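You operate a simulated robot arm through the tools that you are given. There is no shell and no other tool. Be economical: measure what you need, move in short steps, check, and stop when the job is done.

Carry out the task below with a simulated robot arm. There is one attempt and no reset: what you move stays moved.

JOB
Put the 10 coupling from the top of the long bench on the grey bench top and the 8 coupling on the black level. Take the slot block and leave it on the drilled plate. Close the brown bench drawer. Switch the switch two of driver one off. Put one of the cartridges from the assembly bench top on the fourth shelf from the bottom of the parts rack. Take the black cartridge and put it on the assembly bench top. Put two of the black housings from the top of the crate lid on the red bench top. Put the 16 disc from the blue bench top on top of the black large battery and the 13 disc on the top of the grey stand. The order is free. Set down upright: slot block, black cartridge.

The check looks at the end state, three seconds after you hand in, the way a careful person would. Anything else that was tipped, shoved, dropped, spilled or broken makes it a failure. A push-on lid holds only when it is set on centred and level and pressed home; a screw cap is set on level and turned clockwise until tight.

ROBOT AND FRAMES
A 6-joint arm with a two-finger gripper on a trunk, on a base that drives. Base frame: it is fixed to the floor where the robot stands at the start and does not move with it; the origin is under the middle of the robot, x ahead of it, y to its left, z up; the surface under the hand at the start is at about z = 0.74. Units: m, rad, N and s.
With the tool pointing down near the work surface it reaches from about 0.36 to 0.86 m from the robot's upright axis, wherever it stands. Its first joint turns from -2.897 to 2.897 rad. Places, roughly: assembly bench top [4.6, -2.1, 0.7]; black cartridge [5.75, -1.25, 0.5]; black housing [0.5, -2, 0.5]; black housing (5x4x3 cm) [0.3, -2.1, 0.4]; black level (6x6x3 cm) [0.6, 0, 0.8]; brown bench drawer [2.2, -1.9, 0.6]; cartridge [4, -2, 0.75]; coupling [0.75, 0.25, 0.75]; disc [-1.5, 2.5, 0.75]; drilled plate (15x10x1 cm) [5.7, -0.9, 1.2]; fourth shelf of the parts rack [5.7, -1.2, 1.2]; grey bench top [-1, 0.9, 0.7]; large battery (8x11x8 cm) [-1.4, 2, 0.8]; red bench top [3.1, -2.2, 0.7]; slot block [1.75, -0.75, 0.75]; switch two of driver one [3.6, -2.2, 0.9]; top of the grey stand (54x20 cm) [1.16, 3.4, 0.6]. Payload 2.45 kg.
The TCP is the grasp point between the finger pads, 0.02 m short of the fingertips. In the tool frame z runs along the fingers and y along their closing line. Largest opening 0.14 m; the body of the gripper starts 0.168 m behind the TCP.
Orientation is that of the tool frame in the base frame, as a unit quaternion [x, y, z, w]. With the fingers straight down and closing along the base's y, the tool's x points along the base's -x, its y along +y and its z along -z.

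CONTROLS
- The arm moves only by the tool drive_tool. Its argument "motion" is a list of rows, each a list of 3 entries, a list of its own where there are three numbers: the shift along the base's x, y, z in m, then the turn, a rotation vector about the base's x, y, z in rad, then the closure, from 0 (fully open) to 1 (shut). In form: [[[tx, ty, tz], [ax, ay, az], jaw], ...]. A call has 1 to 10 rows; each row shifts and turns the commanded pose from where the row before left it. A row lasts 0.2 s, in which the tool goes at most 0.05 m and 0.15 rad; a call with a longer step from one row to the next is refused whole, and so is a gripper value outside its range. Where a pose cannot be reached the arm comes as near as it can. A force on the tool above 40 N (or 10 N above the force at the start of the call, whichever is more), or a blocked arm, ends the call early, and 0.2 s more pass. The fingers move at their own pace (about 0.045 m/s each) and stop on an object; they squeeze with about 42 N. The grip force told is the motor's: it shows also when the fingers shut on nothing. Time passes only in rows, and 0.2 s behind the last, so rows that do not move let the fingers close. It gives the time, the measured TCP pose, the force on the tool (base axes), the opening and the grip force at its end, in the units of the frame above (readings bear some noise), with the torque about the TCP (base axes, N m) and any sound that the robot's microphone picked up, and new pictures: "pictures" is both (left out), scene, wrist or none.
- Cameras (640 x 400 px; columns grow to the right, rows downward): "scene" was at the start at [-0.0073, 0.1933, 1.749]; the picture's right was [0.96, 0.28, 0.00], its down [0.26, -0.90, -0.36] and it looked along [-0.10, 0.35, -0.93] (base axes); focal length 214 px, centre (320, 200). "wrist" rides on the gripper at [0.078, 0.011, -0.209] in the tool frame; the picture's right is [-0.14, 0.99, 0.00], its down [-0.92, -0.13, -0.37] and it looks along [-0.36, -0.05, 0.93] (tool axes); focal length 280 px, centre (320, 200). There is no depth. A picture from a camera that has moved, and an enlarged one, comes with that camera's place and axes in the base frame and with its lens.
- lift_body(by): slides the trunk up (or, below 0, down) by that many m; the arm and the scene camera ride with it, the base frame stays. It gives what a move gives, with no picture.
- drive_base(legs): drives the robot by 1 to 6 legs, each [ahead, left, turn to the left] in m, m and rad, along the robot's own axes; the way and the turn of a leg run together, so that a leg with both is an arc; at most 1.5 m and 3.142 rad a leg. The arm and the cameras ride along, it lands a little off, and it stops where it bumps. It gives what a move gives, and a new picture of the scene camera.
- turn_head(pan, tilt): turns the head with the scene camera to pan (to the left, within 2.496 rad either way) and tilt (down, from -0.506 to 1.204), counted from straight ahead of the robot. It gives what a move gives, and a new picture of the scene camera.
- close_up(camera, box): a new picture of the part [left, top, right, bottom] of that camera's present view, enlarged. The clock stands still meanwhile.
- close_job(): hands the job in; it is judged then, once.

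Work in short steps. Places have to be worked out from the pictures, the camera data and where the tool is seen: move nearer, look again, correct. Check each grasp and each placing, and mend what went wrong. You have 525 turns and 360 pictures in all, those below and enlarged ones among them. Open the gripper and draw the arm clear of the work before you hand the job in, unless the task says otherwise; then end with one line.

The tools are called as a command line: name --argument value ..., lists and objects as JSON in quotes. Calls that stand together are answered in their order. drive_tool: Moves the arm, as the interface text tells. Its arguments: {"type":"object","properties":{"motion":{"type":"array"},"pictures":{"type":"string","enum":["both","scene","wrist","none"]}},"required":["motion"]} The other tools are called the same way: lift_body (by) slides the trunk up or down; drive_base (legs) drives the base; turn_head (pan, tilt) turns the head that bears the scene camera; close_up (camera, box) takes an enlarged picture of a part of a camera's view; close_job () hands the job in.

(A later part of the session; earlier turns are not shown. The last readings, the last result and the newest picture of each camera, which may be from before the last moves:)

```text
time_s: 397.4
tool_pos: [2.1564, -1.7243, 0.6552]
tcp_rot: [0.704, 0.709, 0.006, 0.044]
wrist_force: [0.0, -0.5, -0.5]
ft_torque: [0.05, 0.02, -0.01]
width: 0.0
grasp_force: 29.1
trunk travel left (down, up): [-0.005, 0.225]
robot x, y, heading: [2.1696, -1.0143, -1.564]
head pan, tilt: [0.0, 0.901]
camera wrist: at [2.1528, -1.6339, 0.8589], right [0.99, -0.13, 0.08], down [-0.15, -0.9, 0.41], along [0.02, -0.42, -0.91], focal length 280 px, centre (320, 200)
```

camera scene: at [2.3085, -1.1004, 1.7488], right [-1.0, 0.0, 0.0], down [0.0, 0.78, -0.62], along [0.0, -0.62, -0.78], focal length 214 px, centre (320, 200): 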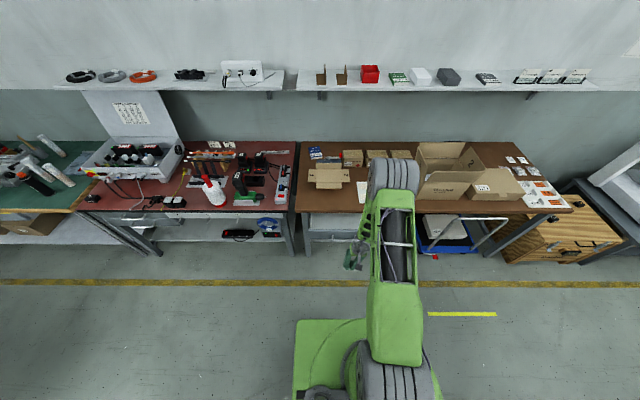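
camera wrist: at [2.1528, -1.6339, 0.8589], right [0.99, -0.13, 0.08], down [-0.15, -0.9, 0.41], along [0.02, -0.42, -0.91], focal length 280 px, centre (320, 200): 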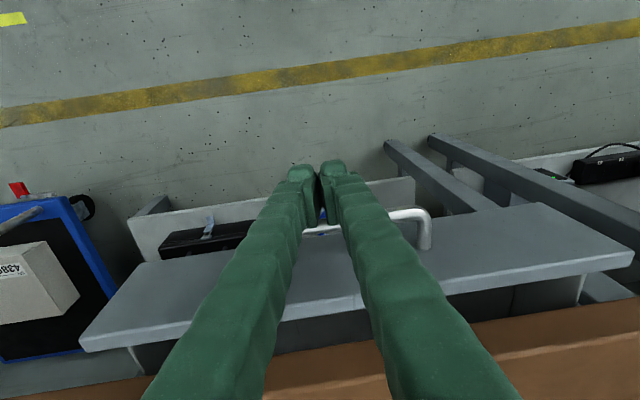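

The drawer moves (handle went from −1.67 to −1.75). Keep pushing until it stops.

drive_tool --motion '[[[0, -0.015, 0], [0, 0, 0], 1], [[0, -0.015, 0], [0, 0, 0], 1], [[0, -0.01, 0], [0, 0, 0], 1], [[0, -0.01, 0], [0, 0, 0], 1]]' --pictures "wrist"

```text
time_s: 398.4
tool_pos: [2.1566, -1.7742, 0.6541]
tcp_rot: [0.704, 0.709, 0.007, 0.046]
wrist_force: [-0.1, -0.5, -0.2]
ft_torque: [0.01, 0.01, -0.01]
width: 0.0002
grasp_force: 29.3
trunk travel left (down, up): [-0.005, 0.225]
robot x, y, heading: [2.1681, -1.0185, -1.569]
head pan, tilt: [0.0, 0.901]
camera wrist: at [2.1526, -1.6832, 0.8591], right [0.99, -0.13, 0.08], down [-0.15, -0.9, 0.41], along [0.02, -0.42, -0.91], focal length 280 px, centre (320, 200)
```

wrist: 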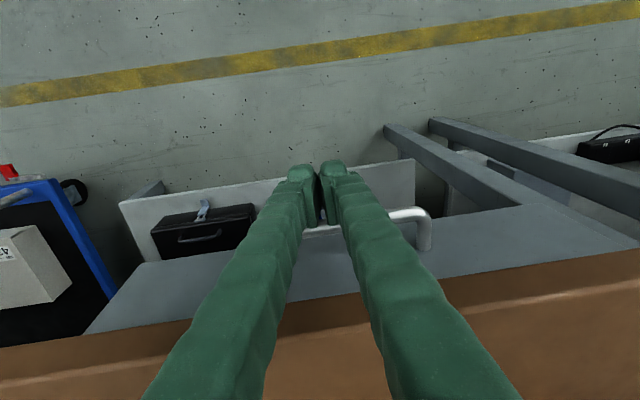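

drive_tool --motion '[[[0, -0.01, 0], [0, 0, 0], 1], [[0, -0.01, 0], [0, 0, 0], 1], [[0, -0.005, 0], [0, 0, 0], 1]]' --pictures "wrist"

turn_head --pan 0.5 --tilt 0.9

close_up --camera "scene" --box '[320, 140, 520, 290]'

```text
time_s: 399.2
tool_pos: [2.1569, -1.7912, 0.6544]
tcp_rot: [0.704, 0.709, 0.01, 0.042]
wrist_force: [-1.4, 33.2, 10.2]
ft_torque: [-0.31, -0.08, -0.01]
width: 0.0062
grasp_force: 29.6
trunk travel left (down, up): [-0.005, 0.225]
robot x, y, heading: [2.1672, -1.0112, -1.568]
head pan, tilt: [0.0, 0.901]
camera wrist: at [2.1524, -1.7027, 0.8596], right [0.99, -0.13, 0.08], down [-0.15, -0.91, 0.4], along [0.02, -0.41, -0.91], focal length 280 px, centre (320, 200)
```

wrist: 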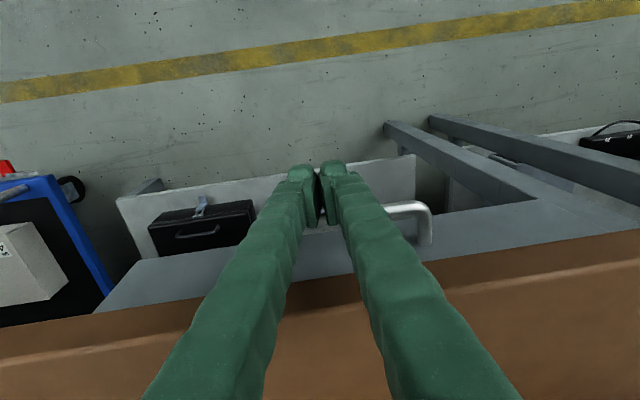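

```text
time_s: 400.1
tool_pos: [2.1577, -1.7911, 0.6539]
tcp_rot: [0.704, 0.709, 0.011, 0.041]
wrist_force: [-4.8, 40.0, 1.1]
ft_torque: [-0.18, 0.08, -0.11]
width: 0.0061
grasp_force: 29.5
trunk travel left (down, up): [-0.005, 0.225]
robot x, y, heading: [2.1752, -1.0166, -1.564]
head pan, tilt: [0.499, 0.901]
camera scene: at [2.3442, -1.088, 1.7489], right [-0.88, -0.48, 0.0], down [-0.38, 0.69, -0.62], along [0.3, -0.55, -0.78], focal length 214 px, centre (320, 200)
```

scene: 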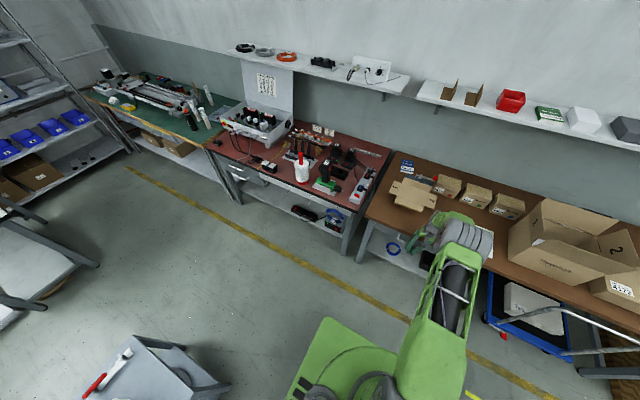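

```text
2.67 times, centred on (420, 215) of scene
camera zoom: at [2.3442, -1.088, 1.7489], right [-0.88, -0.48, 0.0], down [-0.38, 0.69, -0.62], along [0.3, -0.55, -0.78], focal length 572 px, centre (53, 160)
```

zoom: 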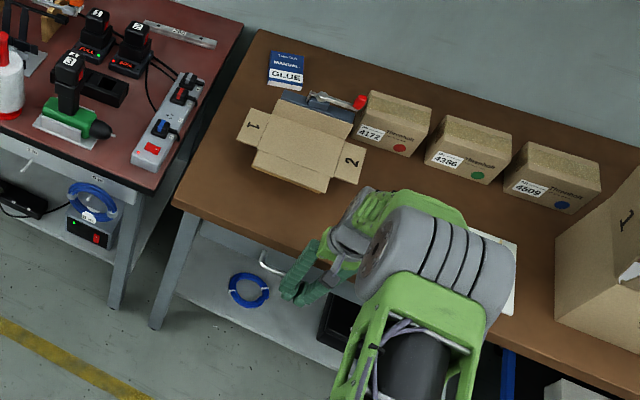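

Firm resistance now. Back off and inspect whether it's fully closed.

drive_tool --motion '[[[0, 0.03, 0], [0, 0, 0], 1], [[0, 0.04, 0], [0, 0, 0], 1], [[0, 0.045, 0], [0, 0, 0], 1], [[0, 0.045, 0], [0, 0, 0], 1], [[-0.03, 0.02, 0.03], [0, 0, 0], 1], [[-0.03, 0, 0.035], [0, 0, 0], 1], [[-0.03, 0, 0.035], [0, 0, 0], 1], [[-0.03, 0, 0.035], [0, 0, 0], 1]]' --pictures "wrist"

close_up --camera "scene" --box '[340, 170, 500, 290]'

```text
time_s: 401.9
tool_pos: [2.037, -1.6153, 0.7913]
tcp_rot: [0.704, 0.709, 0.008, 0.044]
wrist_force: [0.5, -0.5, -0.7]
ft_torque: [-0.03, -0.02, 0.0]
width: 0.0
grasp_force: 30.1
trunk travel left (down, up): [-0.005, 0.225]
robot x, y, heading: [2.1699, -1.0185, -1.571]
head pan, tilt: [0.499, 0.901]
camera wrist: at [2.0322, -1.526, 0.9956], right [0.99, -0.13, 0.08], down [-0.15, -0.9, 0.41], along [0.02, -0.41, -0.91], focal length 280 px, centre (320, 200)
```

wrist: 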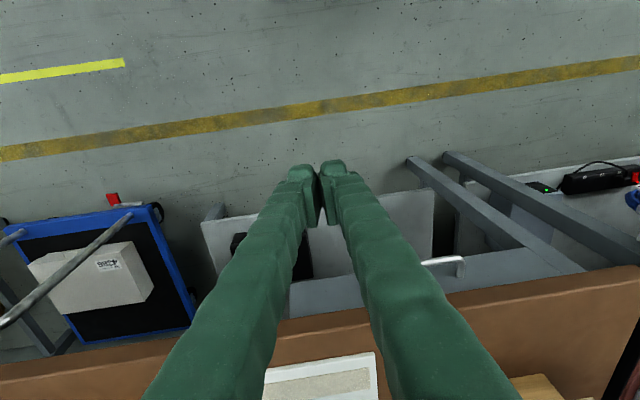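

```text
3.33 times, centred on (420, 230) of scene
camera zoom: at [2.3445, -1.0907, 1.7489], right [-0.88, -0.48, 0.0], down [-0.38, 0.69, -0.62], along [0.3, -0.54, -0.78], focal length 715 px, centre (-13, 100)
```

zoom: 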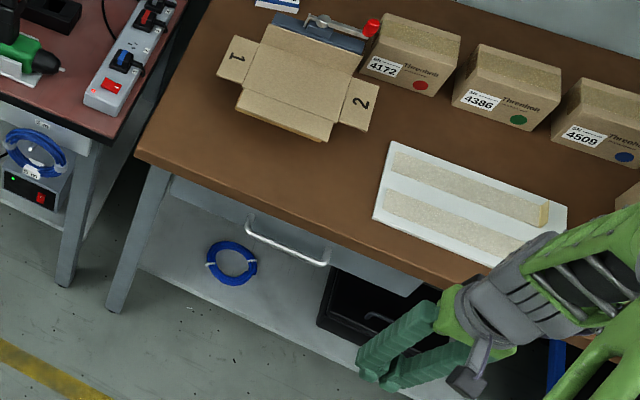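

The fingers may have met the bench edge instead of the drawer's end stop. Push once more with the tips tilted forward so only the handle is touched.

drive_tool --motion '[[[0.03, 0, -0.035], [-0.07, 0, 0], 1], [[0.03, 0, -0.035], [-0.07, 0, 0], 1], [[0.03, 0, -0.035], [-0.07, 0, 0], 1], [[0.03, 0, -0.035], [-0.07, 0, 0], 1], [[0, -0.045, 0], [-0.03, 0, 0], 1], [[0, -0.045, 0], [0, 0, 0], 1], [[0, -0.045, 0], [0, 0, 0], 1], [[0, -0.03, 0], [0, 0, 0], 1], [[0, -0.01, 0], [0, 0, 0], 1]]' --pictures "none"

```text
time_s: 403.9
tool_pos: [2.1557, -1.7855, 0.651]
tcp_rot: [0.728, 0.659, -0.094, 0.163]
wrist_force: [0.0, 1.2, -1.3]
ft_torque: [-0.06, -0.04, -0.01]
width: 0.0
grasp_force: 29.5
out of reach, approached as far as the arm can: row 3
trunk travel left (down, up): [-0.005, 0.225]
robot x, y, heading: [2.1683, -1.0141, -1.565]
head pan, tilt: [0.499, 0.901]
stopped in row 9: the force on the tool passed its limit at 46 N (the readings are from after the stop); the commanded pose is now the measured one
```

Same firm stop with only the handle touched → the drawer is closed. Back off and restore the vertical tool.

drive_tool --motion '[[[0, 0.045, 0], [0, 0, 0], 1], [[0, 0.045, 0], [0, 0, 0], 0.8], [[0, 0.045, 0.01], [0.09, 0.03, 0], 0.6], [[0, 0.02, 0.045], [0.09, 0.03, 0], 0.4], [[0, 0, 0.045], [0.09, 0.03, 0], 0.4], [[0, 0, 0.045], [0.09, 0.0, 0], 0.4], [[0, 0, 0.045], [0, 0, 0], 0.4], [[0, 0, 0.045], [0, 0, 0], 0.4], [[0, 0, 0.045], [0, 0, 0], 0.4]]' --pictures "wrist"

close_up --camera "scene" --box '[340, 170, 500, 290]'

```text
time_s: 405.9
tool_pos: [2.1568, -1.6335, 0.9253]
tcp_rot: [0.739, 0.673, -0.008, 0.0]
wrist_force: [1.1, -0.8, -0.2]
ft_torque: [0.02, -0.01, -0.01]
width: 0.0839
grasp_force: 0.1
out of reach, approached as far as the arm can: row 4, 5
trunk travel left (down, up): [-0.005, 0.225]
robot x, y, heading: [2.1694, -1.0133, -1.565]
head pan, tilt: [0.499, 0.901]
camera wrist: at [2.1777, -1.5536, 1.1327], right [0.97, -0.23, -0.01], down [-0.21, -0.9, 0.38], along [-0.09, -0.37, -0.92], focal length 280 px, centre (320, 200)
```

wrist: 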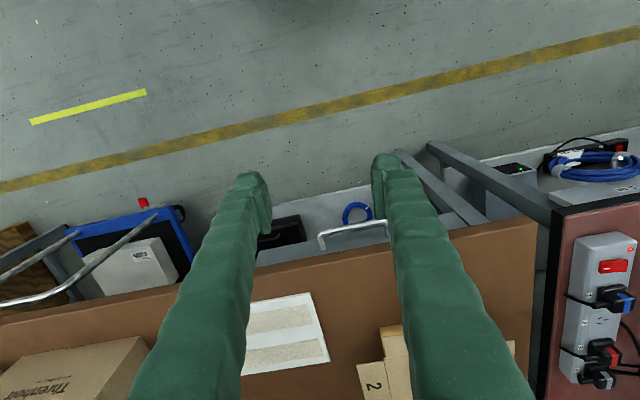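

```text
3.33 times, centred on (420, 230) of scene
camera zoom: at [2.3447, -1.0898, 1.7488], right [-0.88, -0.48, 0.0], down [-0.38, 0.69, -0.62], along [0.3, -0.54, -0.78], focal length 715 px, centre (-13, 100)
```

zoom: 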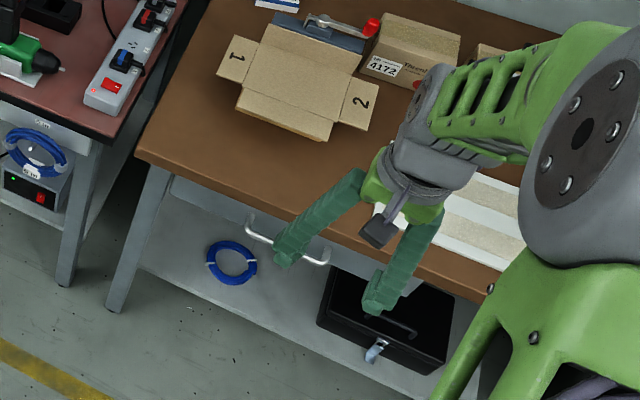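

Drawer flush and closed. Retract and raise the arm, then drive to the crate for A-63.

drive_tool --motion '[[[0, 0.02, 0.04], [0, 0, 0.03], 0.3], [[0, 0.03, 0.035], [0, 0, 0.03], 0.3], [[0, 0.03, 0.035], [0, 0, 0.03], 0.3], [[0, 0.03, 0.02], [0, 0, 0], 0.3], [[0, 0.03, 0.01], [0, 0, 0], 0.3]]' --pictures "none"

drive_base --legs '[[0.22, 0, 0], [0, -0.85, 0], [0, -0.8, 0]]'

close_up --camera "wrist" --box '[0, 0, 640, 400]'

```text
time_s: 407.1
tool_pos: [2.1572, -1.4913, 1.0667]
tcp_rot: [0.708, 0.706, -0.006, 0.001]
wrist_force: [1.2, 0.0, 0.2]
ft_torque: [0.01, 0.0, -0.02]
width: 0.0981
grasp_force: 0.1
trunk travel left (down, up): [-0.005, 0.225]
robot x, y, heading: [2.1704, -1.014, -1.569]
head pan, tilt: [0.499, 0.901]
```

```text
time_s: 423.3
tool_pos: [0.5046, -1.729, 1.065]
tcp_rot: [0.705, 0.709, -0.007, 0.001]
wrist_force: [0.0, 0.0, 1.1]
ft_torque: [-0.03, -0.01, -0.03]
width: 0.098
grasp_force: 0.0
trunk travel left (down, up): [-0.005, 0.225]
robot x, y, heading: [0.5147, -1.2514, -1.559]
head pan, tilt: [0.499, 0.901]
camera scene: at [0.6891, -1.325, 1.7488], right [-0.87, -0.49, 0.0], down [-0.38, 0.68, -0.62], along [0.3, -0.54, -0.78], focal length 214 px, centre (320, 200)
```

scene: 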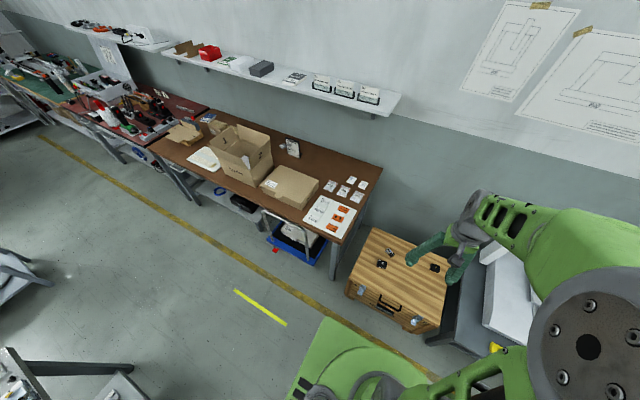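

```text
1.00 times, centred on (320, 200) of wrist (not enlarged: the box is as wide or as high as the picture)
camera zoom: at [0.5179, -1.6464, 1.2732], right [0.99, -0.13, -0.01], down [-0.12, -0.92, 0.38], along [-0.06, -0.38, -0.92], focal length 280 px, centre (320, 200)
```

zoom: 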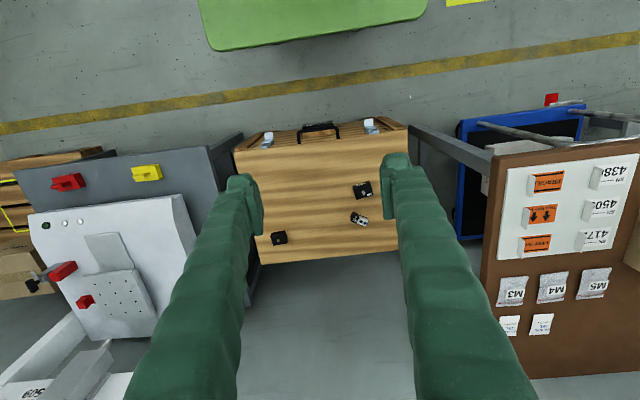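

A-63 at ≈(0.604, −1.973). Move over with +0.14 rad and descend to 0.5.

drive_tool --motion '[[[0.0166, -0.041, 0], [0, 0, 0.07], 0.3], [[0.0166, -0.041, 0], [0, 0, 0.07], 0.3], [[0.0166, -0.041, 0], [0, 0, 0], 0.3], [[0.0166, -0.041, 0], [0, 0, 0], 0.3], [[0.0166, -0.041, 0], [0, 0, 0], 0.3], [[0.0166, -0.039, 0], [0, 0, 0], 0.3], [[0, 0, -0.048], [0, 0, 0], 0.3], [[0, 0, -0.048], [0, 0, 0], 0.3], [[0, 0, -0.048], [0, 0, 0], 0.3], [[0, 0, -0.048], [0, 0, 0], 0.3]]' --pictures "none"

drive_tool --motion '[[[0, 0, -0.048], [0, 0, 0], 0.3], [[0, 0, -0.048], [0, 0, 0], 0.3], [[0, 0, -0.048], [0, 0, 0], 0.3], [[0, 0, -0.048], [0, 0, 0], 0.3], [[0, 0, -0.048], [0, 0, 0], 0.3], [[0, 0, -0.048], [0, 0, 0], 0.3], [[0, 0, -0.048], [0, 0, 0], 0.3], [[0, 0, -0.03], [0, 0, 0], 0.3]]' --pictures "wrist"

```text
time_s: 425.5
tool_pos: [0.6044, -1.9729, 0.8712]
tcp_rot: [0.654, 0.757, -0.007, 0.002]
wrist_force: [0.3, 0.5, -0.9]
ft_torque: [0.02, -0.01, -0.04]
width: 0.098
grasp_force: 0.1
trunk travel left (down, up): [-0.005, 0.225]
robot x, y, heading: [0.5155, -1.2553, -1.561]
head pan, tilt: [0.499, 0.901]
```

```text
time_s: 427.3
tool_pos: [0.6047, -1.9719, 0.5069]
tcp_rot: [0.654, 0.757, -0.008, 0.002]
wrist_force: [-0.2, -0.6, -0.2]
ft_torque: [0.04, -0.01, 0.01]
width: 0.0977
grasp_force: 0.1
trunk travel left (down, up): [-0.005, 0.225]
robot x, y, heading: [0.5117, -1.2458, -1.557]
head pan, tilt: [0.499, 0.901]
camera wrist: at [0.6064, -1.8895, 0.7155], right [1.0, 0.01, -0.01], down [0.01, -0.92, 0.38], along [0.0, -0.38, -0.92], focal length 280 px, centre (320, 200)
```

wrist: 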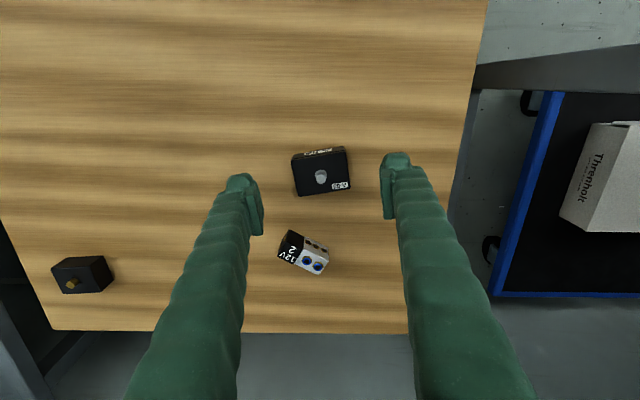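

Aligned. Descend to 0.434 and grip.

drive_tool --motion '[[[0.003, -0.004, -0.03], [0, 0, 0], 0.3], [[0, 0, -0.03], [0, 0, 0], 0.35], [[0, 0, -0.012], [0, 0, 0], 0.4], [[0, 0, 0], [0, 0, 0], 0.5], [[0, 0, 0], [0, 0, 0], 1], [[0, 0, 0], [0, 0, 0], 1], [[0, 0, 0], [0, 0, 0], 1], [[0, 0, 0], [0, 0, 0], 1]]' --pictures "wrist"

```text
time_s: 429.1
tool_pos: [0.6073, -1.9757, 0.4349]
tcp_rot: [0.654, 0.757, -0.008, 0.001]
wrist_force: [-0.1, 0.2, 1.1]
ft_torque: [-0.02, -0.05, 0.0]
width: 0.0548
grasp_force: 41.8
trunk travel left (down, up): [-0.005, 0.225]
robot x, y, heading: [0.5131, -1.247, -1.561]
head pan, tilt: [0.499, 0.901]
camera wrist: at [0.6088, -1.8934, 0.6433], right [1.0, 0.01, -0.01], down [0.01, -0.92, 0.38], along [0.0, -0.38, -0.92], focal length 280 px, centre (320, 200)
```

wrist: 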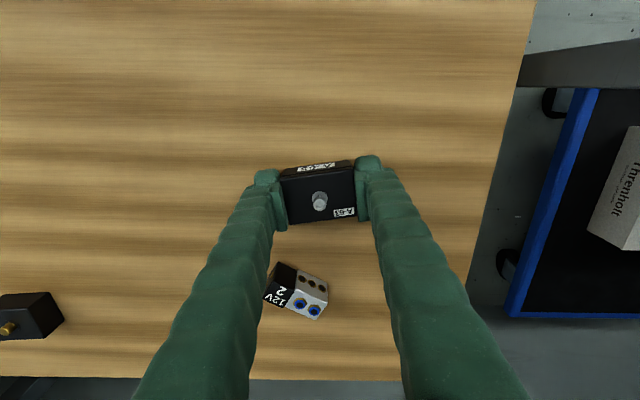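

Gripped. Lift high and retract, undoing the yaw.

drive_tool --motion '[[[0, 0, 0.048], [0, 0, 0], 1], [[0, 0, 0.048], [0, 0, 0], 1], [[0, 0, 0.048], [0, 0, 0], 1], [[0, 0, 0.048], [0, 0, 0], 1], [[0, 0, 0.048], [0, 0, 0], 1], [[0, 0, 0.048], [0, 0, 0], 1], [[0, 0, 0.048], [0, 0, 0], 1], [[0, 0, 0.048], [0, 0, 0], 1], [[0, 0, 0.048], [0, 0, 0], 1], [[0, 0, 0.048], [0, 0, 0], 1]]' --pictures "none"

drive_tool --motion '[[[0, 0, 0.048], [0, 0, 0], 1], [[0, 0, 0.048], [0, 0, 0], 1], [[-0.015, 0.04, 0.02], [0, 0, -0.07], 1], [[-0.015, 0.045, 0], [0, 0, -0.07], 1], [[-0.015, 0.045, 0], [0, 0, 0], 1], [[-0.015, 0.045, 0], [0, 0, 0], 1], [[-0.015, 0.045, 0], [0, 0, 0], 1]]' --pictures "wrist"

```text
time_s: 431.3
tool_pos: [0.6071, -1.9741, 0.9152]
tcp_rot: [0.653, 0.757, -0.007, 0.002]
wrist_force: [-0.1, 0.2, -0.4]
ft_torque: [0.0, -0.01, 0.01]
width: 0.0546
grasp_force: 41.7
trunk travel left (down, up): [-0.005, 0.225]
robot x, y, heading: [0.515, -1.2514, -1.559]
head pan, tilt: [0.499, 0.901]
```

```text
time_s: 432.9
tool_pos: [0.5318, -1.7562, 1.0311]
tcp_rot: [0.705, 0.71, -0.008, 0.002]
wrist_force: [1.0, -0.5, 0.0]
ft_torque: [-0.03, -0.04, 0.02]
width: 0.0545
grasp_force: 42.1
trunk travel left (down, up): [-0.005, 0.225]
robot x, y, heading: [0.5131, -1.2507, -1.553]
head pan, tilt: [0.499, 0.901]
camera wrist: at [0.5449, -1.6731, 1.239], right [0.99, -0.13, -0.01], down [-0.12, -0.92, 0.38], along [-0.06, -0.38, -0.92], focal length 280 px, centre (320, 200)
```

wrist: 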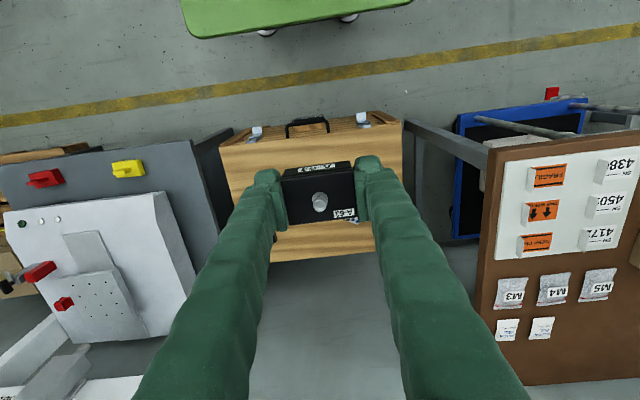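

Drive to the red bench.

drive_base --legs '[[0, 0, -0.016], [0, 1.0, 0], [0, 1.0, 0], [0, 0.97, 0]]'

close_up --camera "wrist" --box '[0, 0, 640, 400]'

```text
time_s: 459.5
tool_pos: [3.4945, -1.7727, 1.0307]
tcp_rot: [0.714, 0.701, -0.009, 0.001]
wrist_force: [-0.8, 0.8, -1.0]
ft_torque: [0.0, 0.0, -0.01]
width: 0.0547
grasp_force: 41.8
trunk travel left (down, up): [-0.005, 0.225]
robot x, y, heading: [3.4847, -1.2675, -1.581]
head pan, tilt: [0.499, 0.901]
camera scene: at [3.6624, -1.3459, 1.7488], right [-0.88, -0.47, 0.0], down [-0.37, 0.69, -0.62], along [0.29, -0.55, -0.78], focal length 214 px, centre (320, 200)
```

scene: 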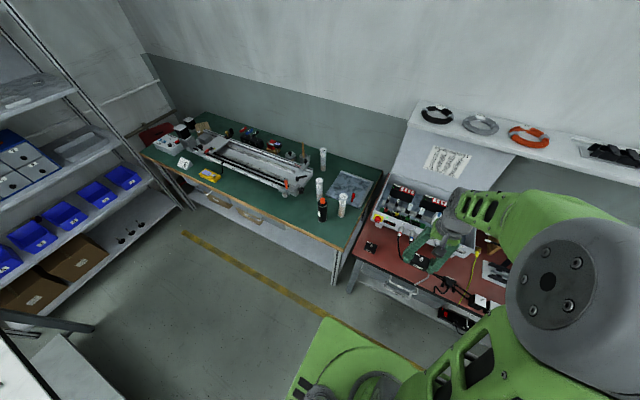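

```text
1.00 times, centred on (320, 200) of wrist (not enlarged: the box is as wide or as high as the picture)
camera zoom: at [3.5098, -1.6916, 1.239], right [0.99, -0.16, -0.01], down [-0.14, -0.91, 0.38], along [-0.07, -0.37, -0.92], focal length 280 px, centre (320, 200)
```

zoom: 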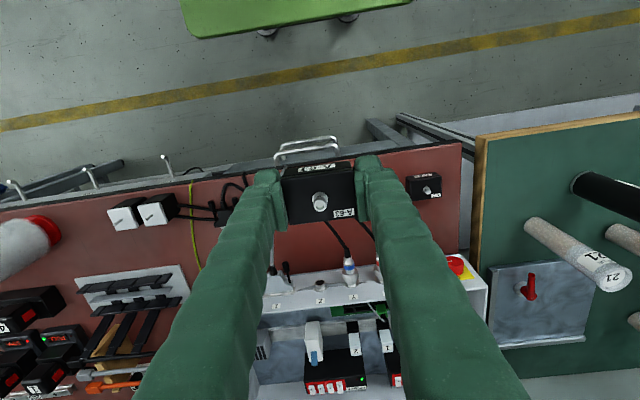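

Place A-63 at (3.565, −1.875), clear of the cables and A-21.

drive_tool --motion '[[[0.024, -0.034, 0], [0, 0, 0], 1], [[0.024, -0.034, 0], [0, 0, 0], 1], [[0.0225, -0.034, 0], [0, 0, 0], 1], [[0, 0, -0.045], [0, 0, 0], 1], [[0, 0, -0.045], [0, 0, 0], 1], [[0, 0, -0.045], [0, 0, 0], 1], [[0, 0, -0.04], [0, 0, 0], 1], [[0, 0, 0], [0, 0, 0], 1]]' --pictures "wrist"

```text
time_s: 461.3
tool_pos: [3.5651, -1.8747, 0.8551]
tcp_rot: [0.713, 0.701, -0.007, 0.002]
wrist_force: [-0.4, 0.3, -0.7]
ft_torque: [0.01, 0.02, 0.0]
width: 0.0546
grasp_force: 42.4
trunk travel left (down, up): [-0.005, 0.225]
robot x, y, heading: [3.4889, -1.2666, -1.578]
head pan, tilt: [0.499, 0.901]
camera wrist: at [3.5805, -1.7933, 1.0635], right [0.99, -0.16, -0.01], down [-0.14, -0.91, 0.38], along [-0.07, -0.37, -0.92], focal length 280 px, centre (320, 200)
```

wrist: 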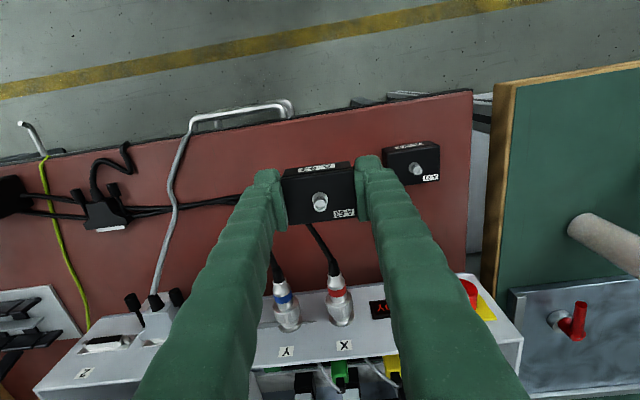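

Nudge 7 mm toward the front edge for cable margin, then lower to contact.

drive_tool --motion '[[[0.001, 0.007, -0.04], [0, 0, 0], 1], [[0, 0, -0.035], [0, 0, 0], 1], [[0, 0, -0.01], [0, 0, 0], 1], [[0, 0, -0.003], [0, 0, 0], 1], [[0, 0, -0.003], [0, 0, 0], 1], [[0, 0, -0.003], [0, 0, 0], 1], [[0, 0, -0.003], [0, 0, 0], 1], [[0, 0, 0], [0, 0, 0], 1]]' --pictures "none"

```text
time_s: 463.1
tool_pos: [3.5664, -1.8677, 0.7621]
tcp_rot: [0.714, 0.7, -0.009, 0.002]
wrist_force: [-1.8, 3.9, 37.4]
ft_torque: [0.29, -0.27, -0.01]
width: 0.0548
grasp_force: 42.1
trunk travel left (down, up): [-0.005, 0.225]
robot x, y, heading: [3.4901, -1.269, -1.583]
head pan, tilt: [0.499, 0.901]
```

Contact. Ease, open just enough, rise.

drive_tool --motion '[[[0, 0, 0.002], [0, 0, 0], 1], [[0, 0, 0], [0, 0, 0], 0.56], [[0, 0, 0], [0, 0, 0], 0.53], [[0, 0, 0], [0, 0, 0], 0.52], [[0, 0, 0.03], [0, 0, 0], 0.52], [[0, 0, 0.045], [0, 0, 0], 0.52], [[0, 0, 0.045], [0, 0, 0], 0.52], [[0, 0, 0.045], [0, 0, 0], 0.5], [[0, 0.03, 0.035], [0, 0, 0], 0.5], [[0, 0.04, 0.02], [0, 0, 0], 0.4]]' --pictures "wrist"

```text
time_s: 465.3
tool_pos: [3.5653, -1.7971, 0.9823]
tcp_rot: [0.713, 0.701, -0.008, 0.002]
wrist_force: [-1.4, -0.5, 0.0]
ft_torque: [-0.05, 0.02, 0.02]
width: 0.084
grasp_force: 0.0
trunk travel left (down, up): [-0.005, 0.225]
robot x, y, heading: [3.4865, -1.2677, -1.58]
head pan, tilt: [0.499, 0.901]
camera wrist: at [3.5809, -1.7155, 1.1905], right [0.99, -0.16, -0.01], down [-0.14, -0.91, 0.38], along [-0.07, -0.38, -0.92], focal length 280 px, centre (320, 200)
```

wrist: 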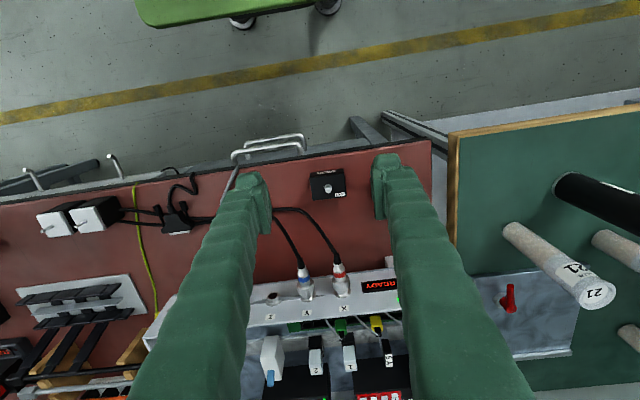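

Both housings are on the red bench. Now drive to the slot-block table and turn to face +y.

drive_tool --motion '[[[0, 0.03, 0.035], [0, 0, 0], 0.4], [[-0.02, 0.03, 0.035], [0, 0, 0], 0.4], [[-0.03, 0.02, 0.01], [0, 0, 0], 0.4]]' --pictures "none"

drive_base --legs '[[0, -0.9, 0], [0, -0.88, 0], [0.03, 0, 3.14]]'

turn_head --pan 0.2 --tilt 0.9

close_up --camera "wrist" --box '[0, 0, 640, 400]'

```text
refused: row 2 steps farther than a row can; nothing moved
```

```text
time_s: 488.5
tool_pos: [1.6638, -0.7141, 0.9812]
tcp_rot: [-0.696, 0.718, 0.001, 0.007]
wrist_force: [-0.5, -1.0, 0.4]
ft_torque: [0.02, 0.03, 0.0]
width: 0.084
grasp_force: 0.1
trunk travel left (down, up): [-0.005, 0.225]
robot x, y, heading: [1.7312, -1.2472, 1.545]
head pan, tilt: [0.499, 0.901]
camera scene: at [1.556, -1.1657, 1.7488], right [0.89, 0.46, 0.0], down [0.36, -0.7, -0.62], along [-0.28, 0.55, -0.78], focal length 214 px, centre (320, 200)
```

scene: 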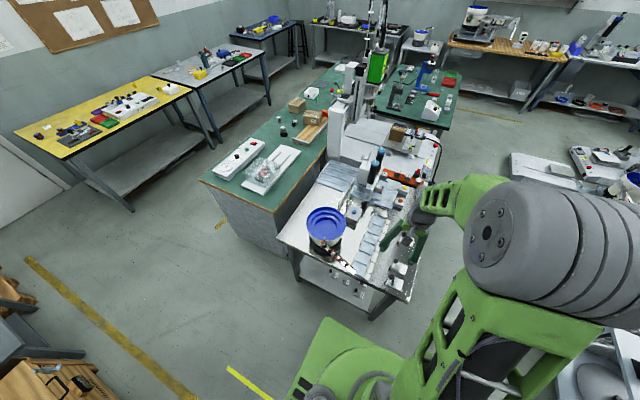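

```text
time_s: 489.3
tool_pos: [1.6623, -0.7145, 0.9821]
tcp_rot: [-0.696, 0.718, 0.002, 0.008]
wrist_force: [0.0, -0.6, 0.0]
ft_torque: [-0.03, -0.01, 0.02]
width: 0.084
grasp_force: 0.1
trunk travel left (down, up): [-0.005, 0.225]
robot x, y, heading: [1.7319, -1.2486, 1.544]
head pan, tilt: [0.201, 0.901]
camera scene: at [1.5772, -1.1586, 1.7488], right [0.98, 0.17, 0.0], down [0.14, -0.77, -0.62], along [-0.11, 0.61, -0.78], focal length 214 px, centre (320, 200)
```

scene: 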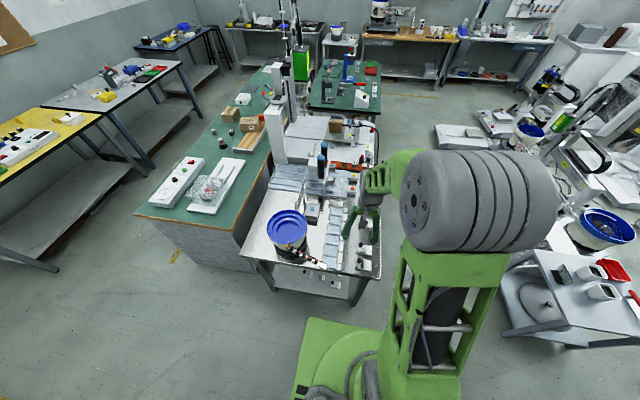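

```text
1.00 times, centred on (320, 200) of wrist (not enlarged: the box is as wide or as high as the picture)
camera zoom: at [1.6474, -0.7931, 1.1897], right [-0.99, 0.17, -0.01], down [0.15, 0.91, 0.38], along [0.07, 0.37, -0.92], focal length 280 px, centre (320, 200)
```

zoom: 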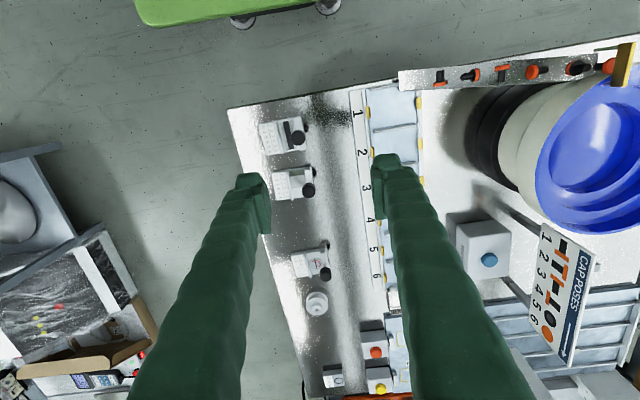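

Zoom in on the items on this table.

close_up --camera "wrist" --box '[230, 90, 400, 210]'

close_up --camera "scene" --box '[300, 170, 400, 280]'

```text
3.33 times, centred on (315, 150) of wrist
camera zoom: at [1.6474, -0.7931, 1.1897], right [-0.99, 0.17, -0.01], down [0.15, 0.91, 0.38], along [0.07, 0.37, -0.92], focal length 935 px, centre (337, 367)
```

zoom: 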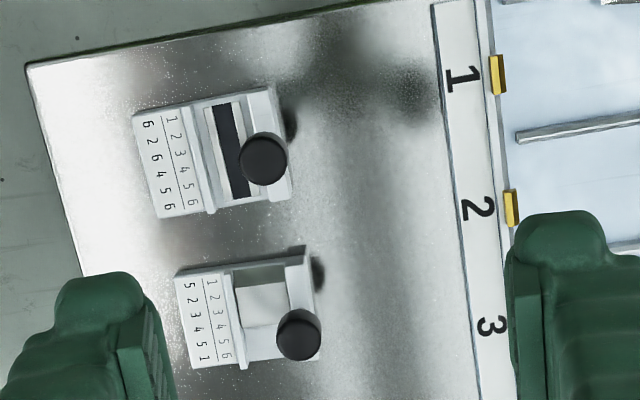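

```text
3.64 times, centred on (350, 225) of scene
camera zoom: at [1.5772, -1.1586, 1.7488], right [0.98, 0.17, 0.0], down [0.14, -0.77, -0.62], along [-0.11, 0.61, -0.78], focal length 780 px, centre (211, 109)
```

zoom: 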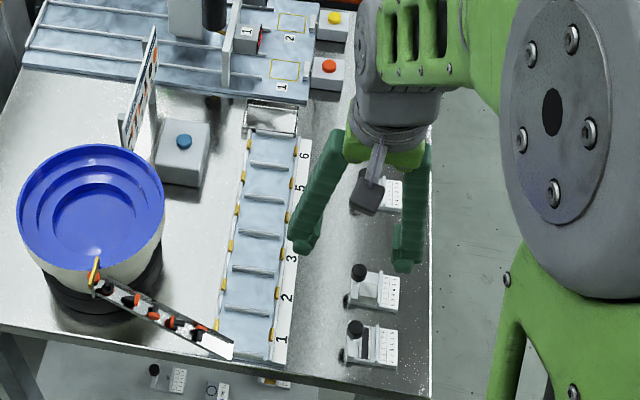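

close_up --camera "wrist" --box '[255, 110, 325, 155]'

close_up --camera "wrist" --box '[265, 158, 335, 205]'

close_up --camera "wrist" --box '[280, 235, 360, 395]'

```text
8.89 times, centred on (290, 132) of wrist
camera zoom: at [1.6474, -0.7931, 1.1897], right [-0.99, 0.17, -0.01], down [0.15, 0.91, 0.38], along [0.07, 0.37, -0.92], focal length 2492 px, centre (587, 800)
```

zoom: 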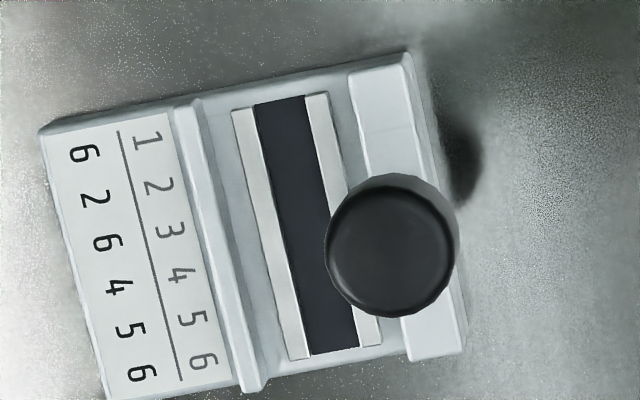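

```text
8.51 times, centred on (300, 182) of wrist
camera zoom: at [1.6474, -0.7931, 1.1897], right [-0.99, 0.17, -0.01], down [0.15, 0.91, 0.38], along [0.07, 0.37, -0.92], focal length 2386 px, centre (490, 357)
```

zoom: 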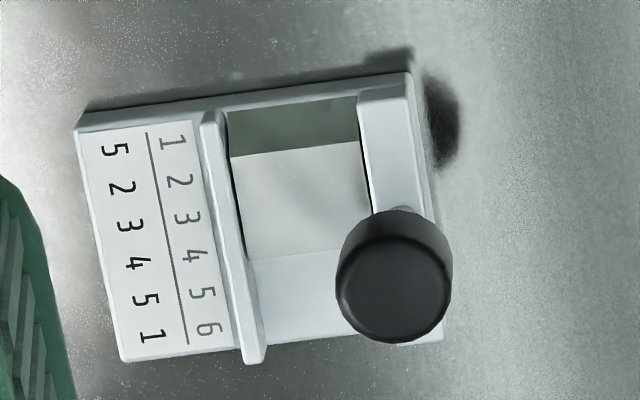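

```text
2.50 times, centred on (320, 315) of wrist
camera zoom: at [1.6474, -0.7931, 1.1897], right [-0.99, 0.17, -0.01], down [0.15, 0.91, 0.38], along [0.07, 0.37, -0.92], focal length 701 px, centre (320, -88)
```

zoom: 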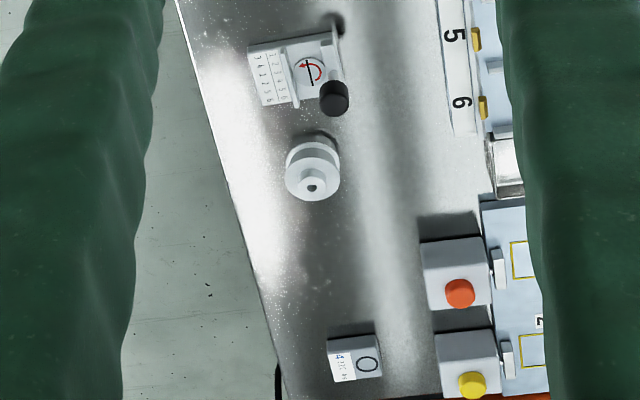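

The block with the dark slot (first one, ≈(1.719, −0.734)) is the slot block. It's hemmed in by its neighbour and its knob overhangs the −x end, so I'll first push it ~5 cm in −x with shut fingers to get finger room.

drive_tool --motion '[[[0.035, -0.005, 0], [0, 0, 0], 1], [[0.04, -0.005, 0], [0, 0, 0], 1], [[0.04, -0.005, 0], [0, 0, 0], 1], [[0.028, -0.004, 0], [0, 0, 0], 1], [[0, 0, -0.045], [0, 0, 0], 1], [[0, 0, -0.045], [0, 0, 0], 1], [[0, 0, -0.045], [0, 0, 0], 1], [[0, 0, -0.04], [0, 0, 0], 1], [[0, 0, 0], [0, 0, 0], 1]]' --pictures "wrist"

```text
time_s: 491.3
tool_pos: [1.8058, -0.7328, 0.8073]
tcp_rot: [-0.695, 0.719, 0.001, 0.008]
wrist_force: [0.5, 0.2, -1.2]
ft_torque: [-0.03, 0.0, -0.04]
width: 0.0
grasp_force: 29.8
trunk travel left (down, up): [-0.005, 0.225]
robot x, y, heading: [1.729, -1.2471, 1.547]
head pan, tilt: [0.201, 0.901]
camera wrist: at [1.7908, -0.8119, 1.0147], right [-0.99, 0.17, -0.01], down [0.15, 0.91, 0.38], along [0.07, 0.37, -0.92], focal length 280 px, centre (320, 200)
```

wrist: 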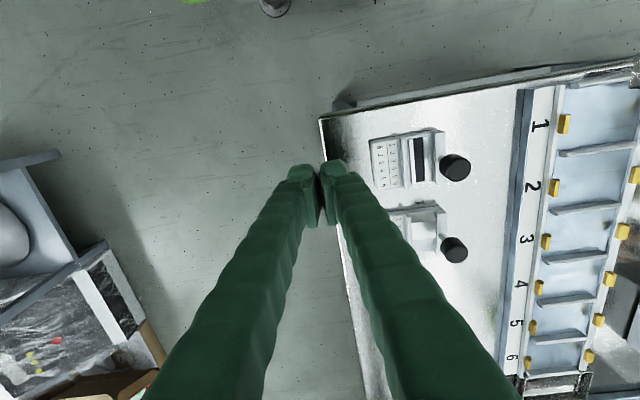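

Lower beside the block's +x face and push −x.

drive_tool --motion '[[[-0.012, -0.003, -0.02], [0, 0, 0], 1], [[0, 0, -0.014], [0, 0, 0], 1], [[0, 0, 0], [0, 0, 0], 1]]' --pictures "wrist"

```text
time_s: 492.1
tool_pos: [1.7935, -0.7359, 0.7718]
tcp_rot: [-0.695, 0.718, 0.002, 0.008]
wrist_force: [0.7, -0.4, 0.6]
ft_torque: [0.0, 0.02, 0.02]
width: 0.0002
grasp_force: 30.0
trunk travel left (down, up): [-0.005, 0.225]
robot x, y, heading: [1.7323, -1.2478, 1.544]
head pan, tilt: [0.201, 0.901]
camera wrist: at [1.7783, -0.815, 0.9803], right [-0.99, 0.17, -0.01], down [0.15, 0.91, 0.38], along [0.07, 0.37, -0.92], focal length 280 px, centre (320, 200)
```

wrist: 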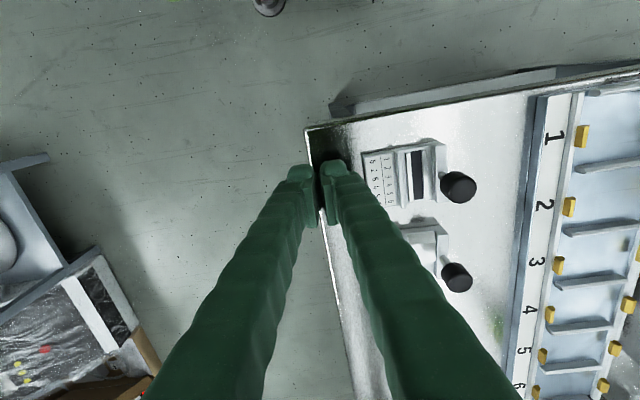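

drive_tool --motion '[[[-0.012, 0, -0.004], [0, 0, 0], 1], [[-0.012, 0, 0], [0, 0, 0], 1], [[-0.012, 0, 0], [0, 0, 0], 1], [[-0.012, 0, 0], [0, 0, 0], 1], [[-0.012, 0, 0], [0, 0, 0], 1], [[0, 0, 0], [0, 0, 0], 1]]' --pictures "wrist"

```text
time_s: 493.5
tool_pos: [1.7322, -0.736, 0.7685]
tcp_rot: [-0.695, 0.718, 0.0, 0.008]
wrist_force: [-0.3, -0.1, 2.8]
ft_torque: [-0.03, 0.06, 0.02]
width: 0.0
grasp_force: 29.4
trunk travel left (down, up): [-0.005, 0.225]
robot x, y, heading: [1.7334, -1.2463, 1.55]
head pan, tilt: [0.201, 0.901]
camera wrist: at [1.7184, -0.8152, 0.9761], right [-0.99, 0.17, -0.01], down [0.15, 0.91, 0.38], along [0.07, 0.37, -0.92], focal length 280 px, centre (320, 200)
```

wrist: 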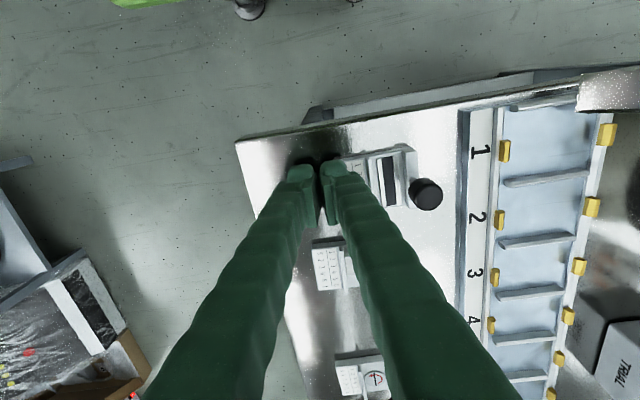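

Block moved ≈3.7 cm. Push 1.2 cm more, then lift away to look.

drive_tool --motion '[[[-0.012, 0, 0], [0, 0, 0], 1], [[0.02, 0, 0], [0, 0, 0], 1], [[0, 0, 0.045], [0, 0, 0], 0.8], [[0, -0.02, 0.04], [0, 0, 0], 0.5], [[-0.02, -0.02, 0.04], [0, 0, 0], 0.4], [[-0.02, -0.02, 0.04], [0, 0, 0], 0.4], [[-0.02, 0, 0.04], [0, 0, 0], 0.4], [[0, 0, 0], [0, 0, 0], 0.3]]' --pictures "wrist"

close_up --camera "wrist" --box '[240, 110, 400, 230]'

```text
time_s: 495.3
tool_pos: [1.6816, -0.7961, 0.9752]
tcp_rot: [-0.695, 0.719, 0.001, 0.008]
wrist_force: [0.3, -0.4, -0.4]
ft_torque: [0.01, -0.01, -0.03]
width: 0.098
grasp_force: 0.0
trunk travel left (down, up): [-0.005, 0.225]
robot x, y, heading: [1.7318, -1.2465, 1.543]
head pan, tilt: [0.201, 0.901]
camera wrist: at [1.6661, -0.8751, 1.1825], right [-0.99, 0.17, -0.01], down [0.15, 0.91, 0.38], along [0.07, 0.37, -0.92], focal length 280 px, centre (320, 200)
```

wrist: 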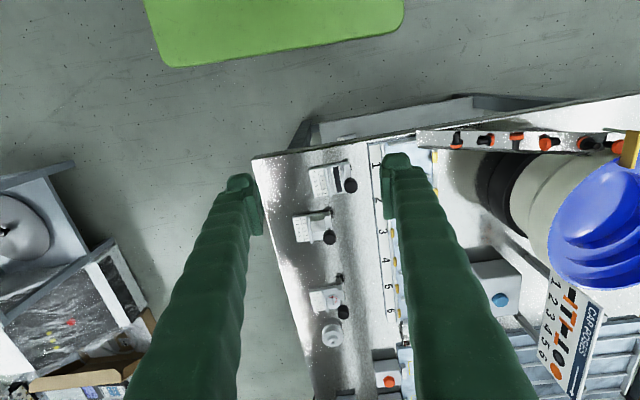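

```text
3.33 times, centred on (320, 170) of wrist
camera zoom: at [1.6661, -0.8751, 1.1825], right [-0.99, 0.17, -0.01], down [0.15, 0.91, 0.38], along [0.07, 0.37, -0.92], focal length 935 px, centre (320, 300)
```

zoom: 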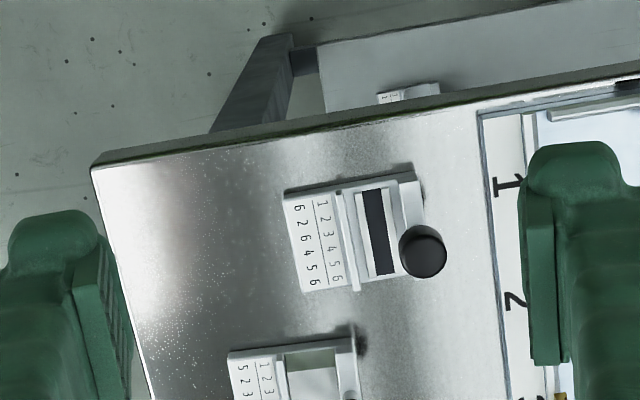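

Now rotate the tool 90° to close along y and position over the block at (1.664, −0.7385).

drive_tool --motion '[[[-0.0018, 0.0058, 0], [0, 0, 0.1428], 0.5], [[-0.0018, 0.0058, 0], [0, 0, 0.1428], 0.5], [[-0.0018, 0.0058, 0], [0, 0, 0.1428], 0.5], [[-0.0018, 0.0058, 0], [0, 0, 0.1428], 0.5], [[-0.0018, 0.0058, 0], [0, 0, 0.1428], 0.5], [[-0.0018, 0.0058, 0], [0, 0, 0.1428], 0.5], [[-0.0018, 0.0058, 0], [0, 0, 0.1428], 0.5], [[-0.0018, 0.0058, 0], [0, 0, 0.1428], 0.5], [[-0.0018, 0.0058, 0], [0, 0, 0.1428], 0.5], [[-0.0014, 0.0054, 0], [0, 0, 0.1428], 0.5]]' --pictures "none"

drive_tool --motion '[[[0, 0, -0.03], [0, 0, 0.1428], 0.5], [[0, 0, -0.045], [0, 0, 0.03], 0.5], [[0, 0, -0.035], [0, 0, 0], 0.5], [[0, 0, 0], [0, 0, 0], 0.5]]' --pictures "wrist"

```text
time_s: 497.5
tool_pos: [1.6631, -0.7383, 0.9741]
tcp_rot: [0.996, -0.087, -0.006, -0.005]
wrist_force: [-0.1, 1.2, 0.3]
ft_torque: [0.0, 0.0, 0.04]
width: 0.0699
grasp_force: 0.1
trunk travel left (down, up): [-0.005, 0.225]
robot x, y, heading: [1.7322, -1.2465, 1.549]
head pan, tilt: [0.201, 0.901]
```

```text
time_s: 498.5
tool_pos: [1.6621, -0.7403, 0.8629]
tcp_rot: [1.0, -0.001, -0.006, -0.005]
wrist_force: [0.2, -0.6, -0.1]
ft_torque: [0.0, -0.01, -0.03]
width: 0.0701
grasp_force: 0.0
trunk travel left (down, up): [-0.005, 0.225]
robot x, y, heading: [1.7333, -1.2445, 1.544]
head pan, tilt: [0.201, 0.901]
camera wrist: at [1.7441, -0.7516, 1.0702], right [-0.14, -0.99, -0.01], down [-0.92, 0.13, 0.38], along [-0.38, 0.06, -0.92], focal length 280 px, centre (320, 200)
```

wrist: 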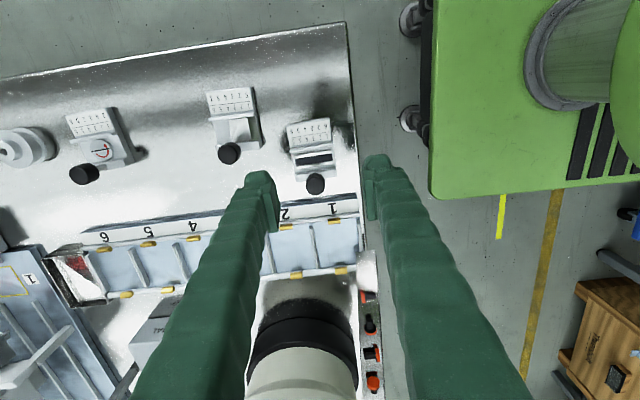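

Block centre ≈(1.675, −0.733). Shift +7 mm in y, descend and grip.

drive_tool --motion '[[[0.001, 0.007, -0.03], [0, 0, 0], 0.53], [[0, 0, -0.03], [0, 0, 0], 0.53], [[0, 0, -0.02], [0, 0, 0], 0.53], [[0, 0, -0.012], [0, 0, 0], 0.53], [[0, 0, 0], [0, 0, 0], 0.53]]' --pictures "wrist"

```text
time_s: 499.7
tool_pos: [1.6647, -0.7317, 0.7704]
tcp_rot: [1.0, -0.002, -0.007, -0.004]
wrist_force: [0.0, -0.5, 0.3]
ft_torque: [0.01, 0.0, -0.03]
width: 0.0657
grasp_force: 0.1
trunk travel left (down, up): [-0.005, 0.225]
robot x, y, heading: [1.7297, -1.2449, 1.546]
head pan, tilt: [0.201, 0.901]
camera wrist: at [1.7458, -0.7437, 0.979], right [-0.14, -0.99, -0.01], down [-0.92, 0.13, 0.38], along [-0.38, 0.06, -0.92], focal length 280 px, centre (320, 200)
```

wrist: 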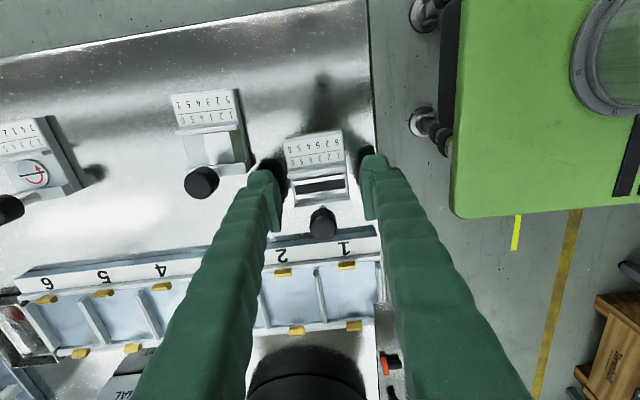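

Straddling well. Close.

drive_tool --motion '[[[0, 0, -0.003], [0, 0, 0], 0.7], [[0, 0, 0], [0, 0, 0], 1], [[0, 0, 0], [0, 0, 0], 1], [[0, 0, 0], [0, 0, 0], 1], [[0, 0, 0.01], [0, 0, 0], 1], [[0, 0, 0.02], [0, 0, 0], 1], [[0, 0, 0.02], [0, 0, 0], 1]]' --pictures "wrist"

```text
time_s: 500.4
tool_pos: [1.6638, -0.7319, 0.7761]
tcp_rot: [1.0, -0.002, -0.007, -0.009]
wrist_force: [1.1, -13.5, 81.5]
ft_torque: [-0.77, -0.41, -0.03]
width: 0.0367
grasp_force: 21.2
trunk travel left (down, up): [-0.005, 0.225]
robot x, y, heading: [1.7338, -1.2437, 1.543]
head pan, tilt: [0.201, 0.901]
stopped in row 3: the force on the tool passed its limit at 47 N (the readings are from after the stop); the commanded pose is now the measured one
camera wrist: at [1.7458, -0.746, 0.9835], right [-0.14, -0.99, -0.02], down [-0.92, 0.12, 0.38], along [-0.38, 0.07, -0.92], focal length 280 px, centre (320, 200)
```

wrist: 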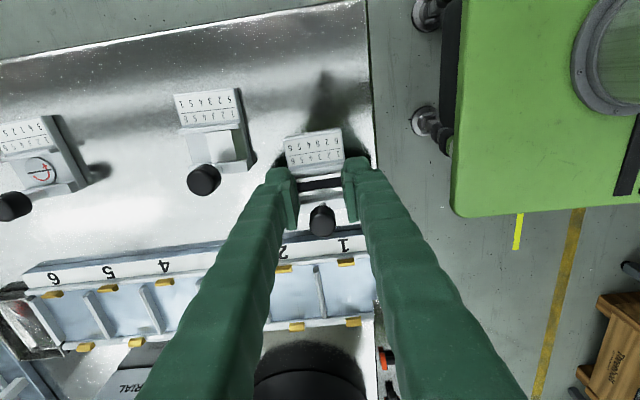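

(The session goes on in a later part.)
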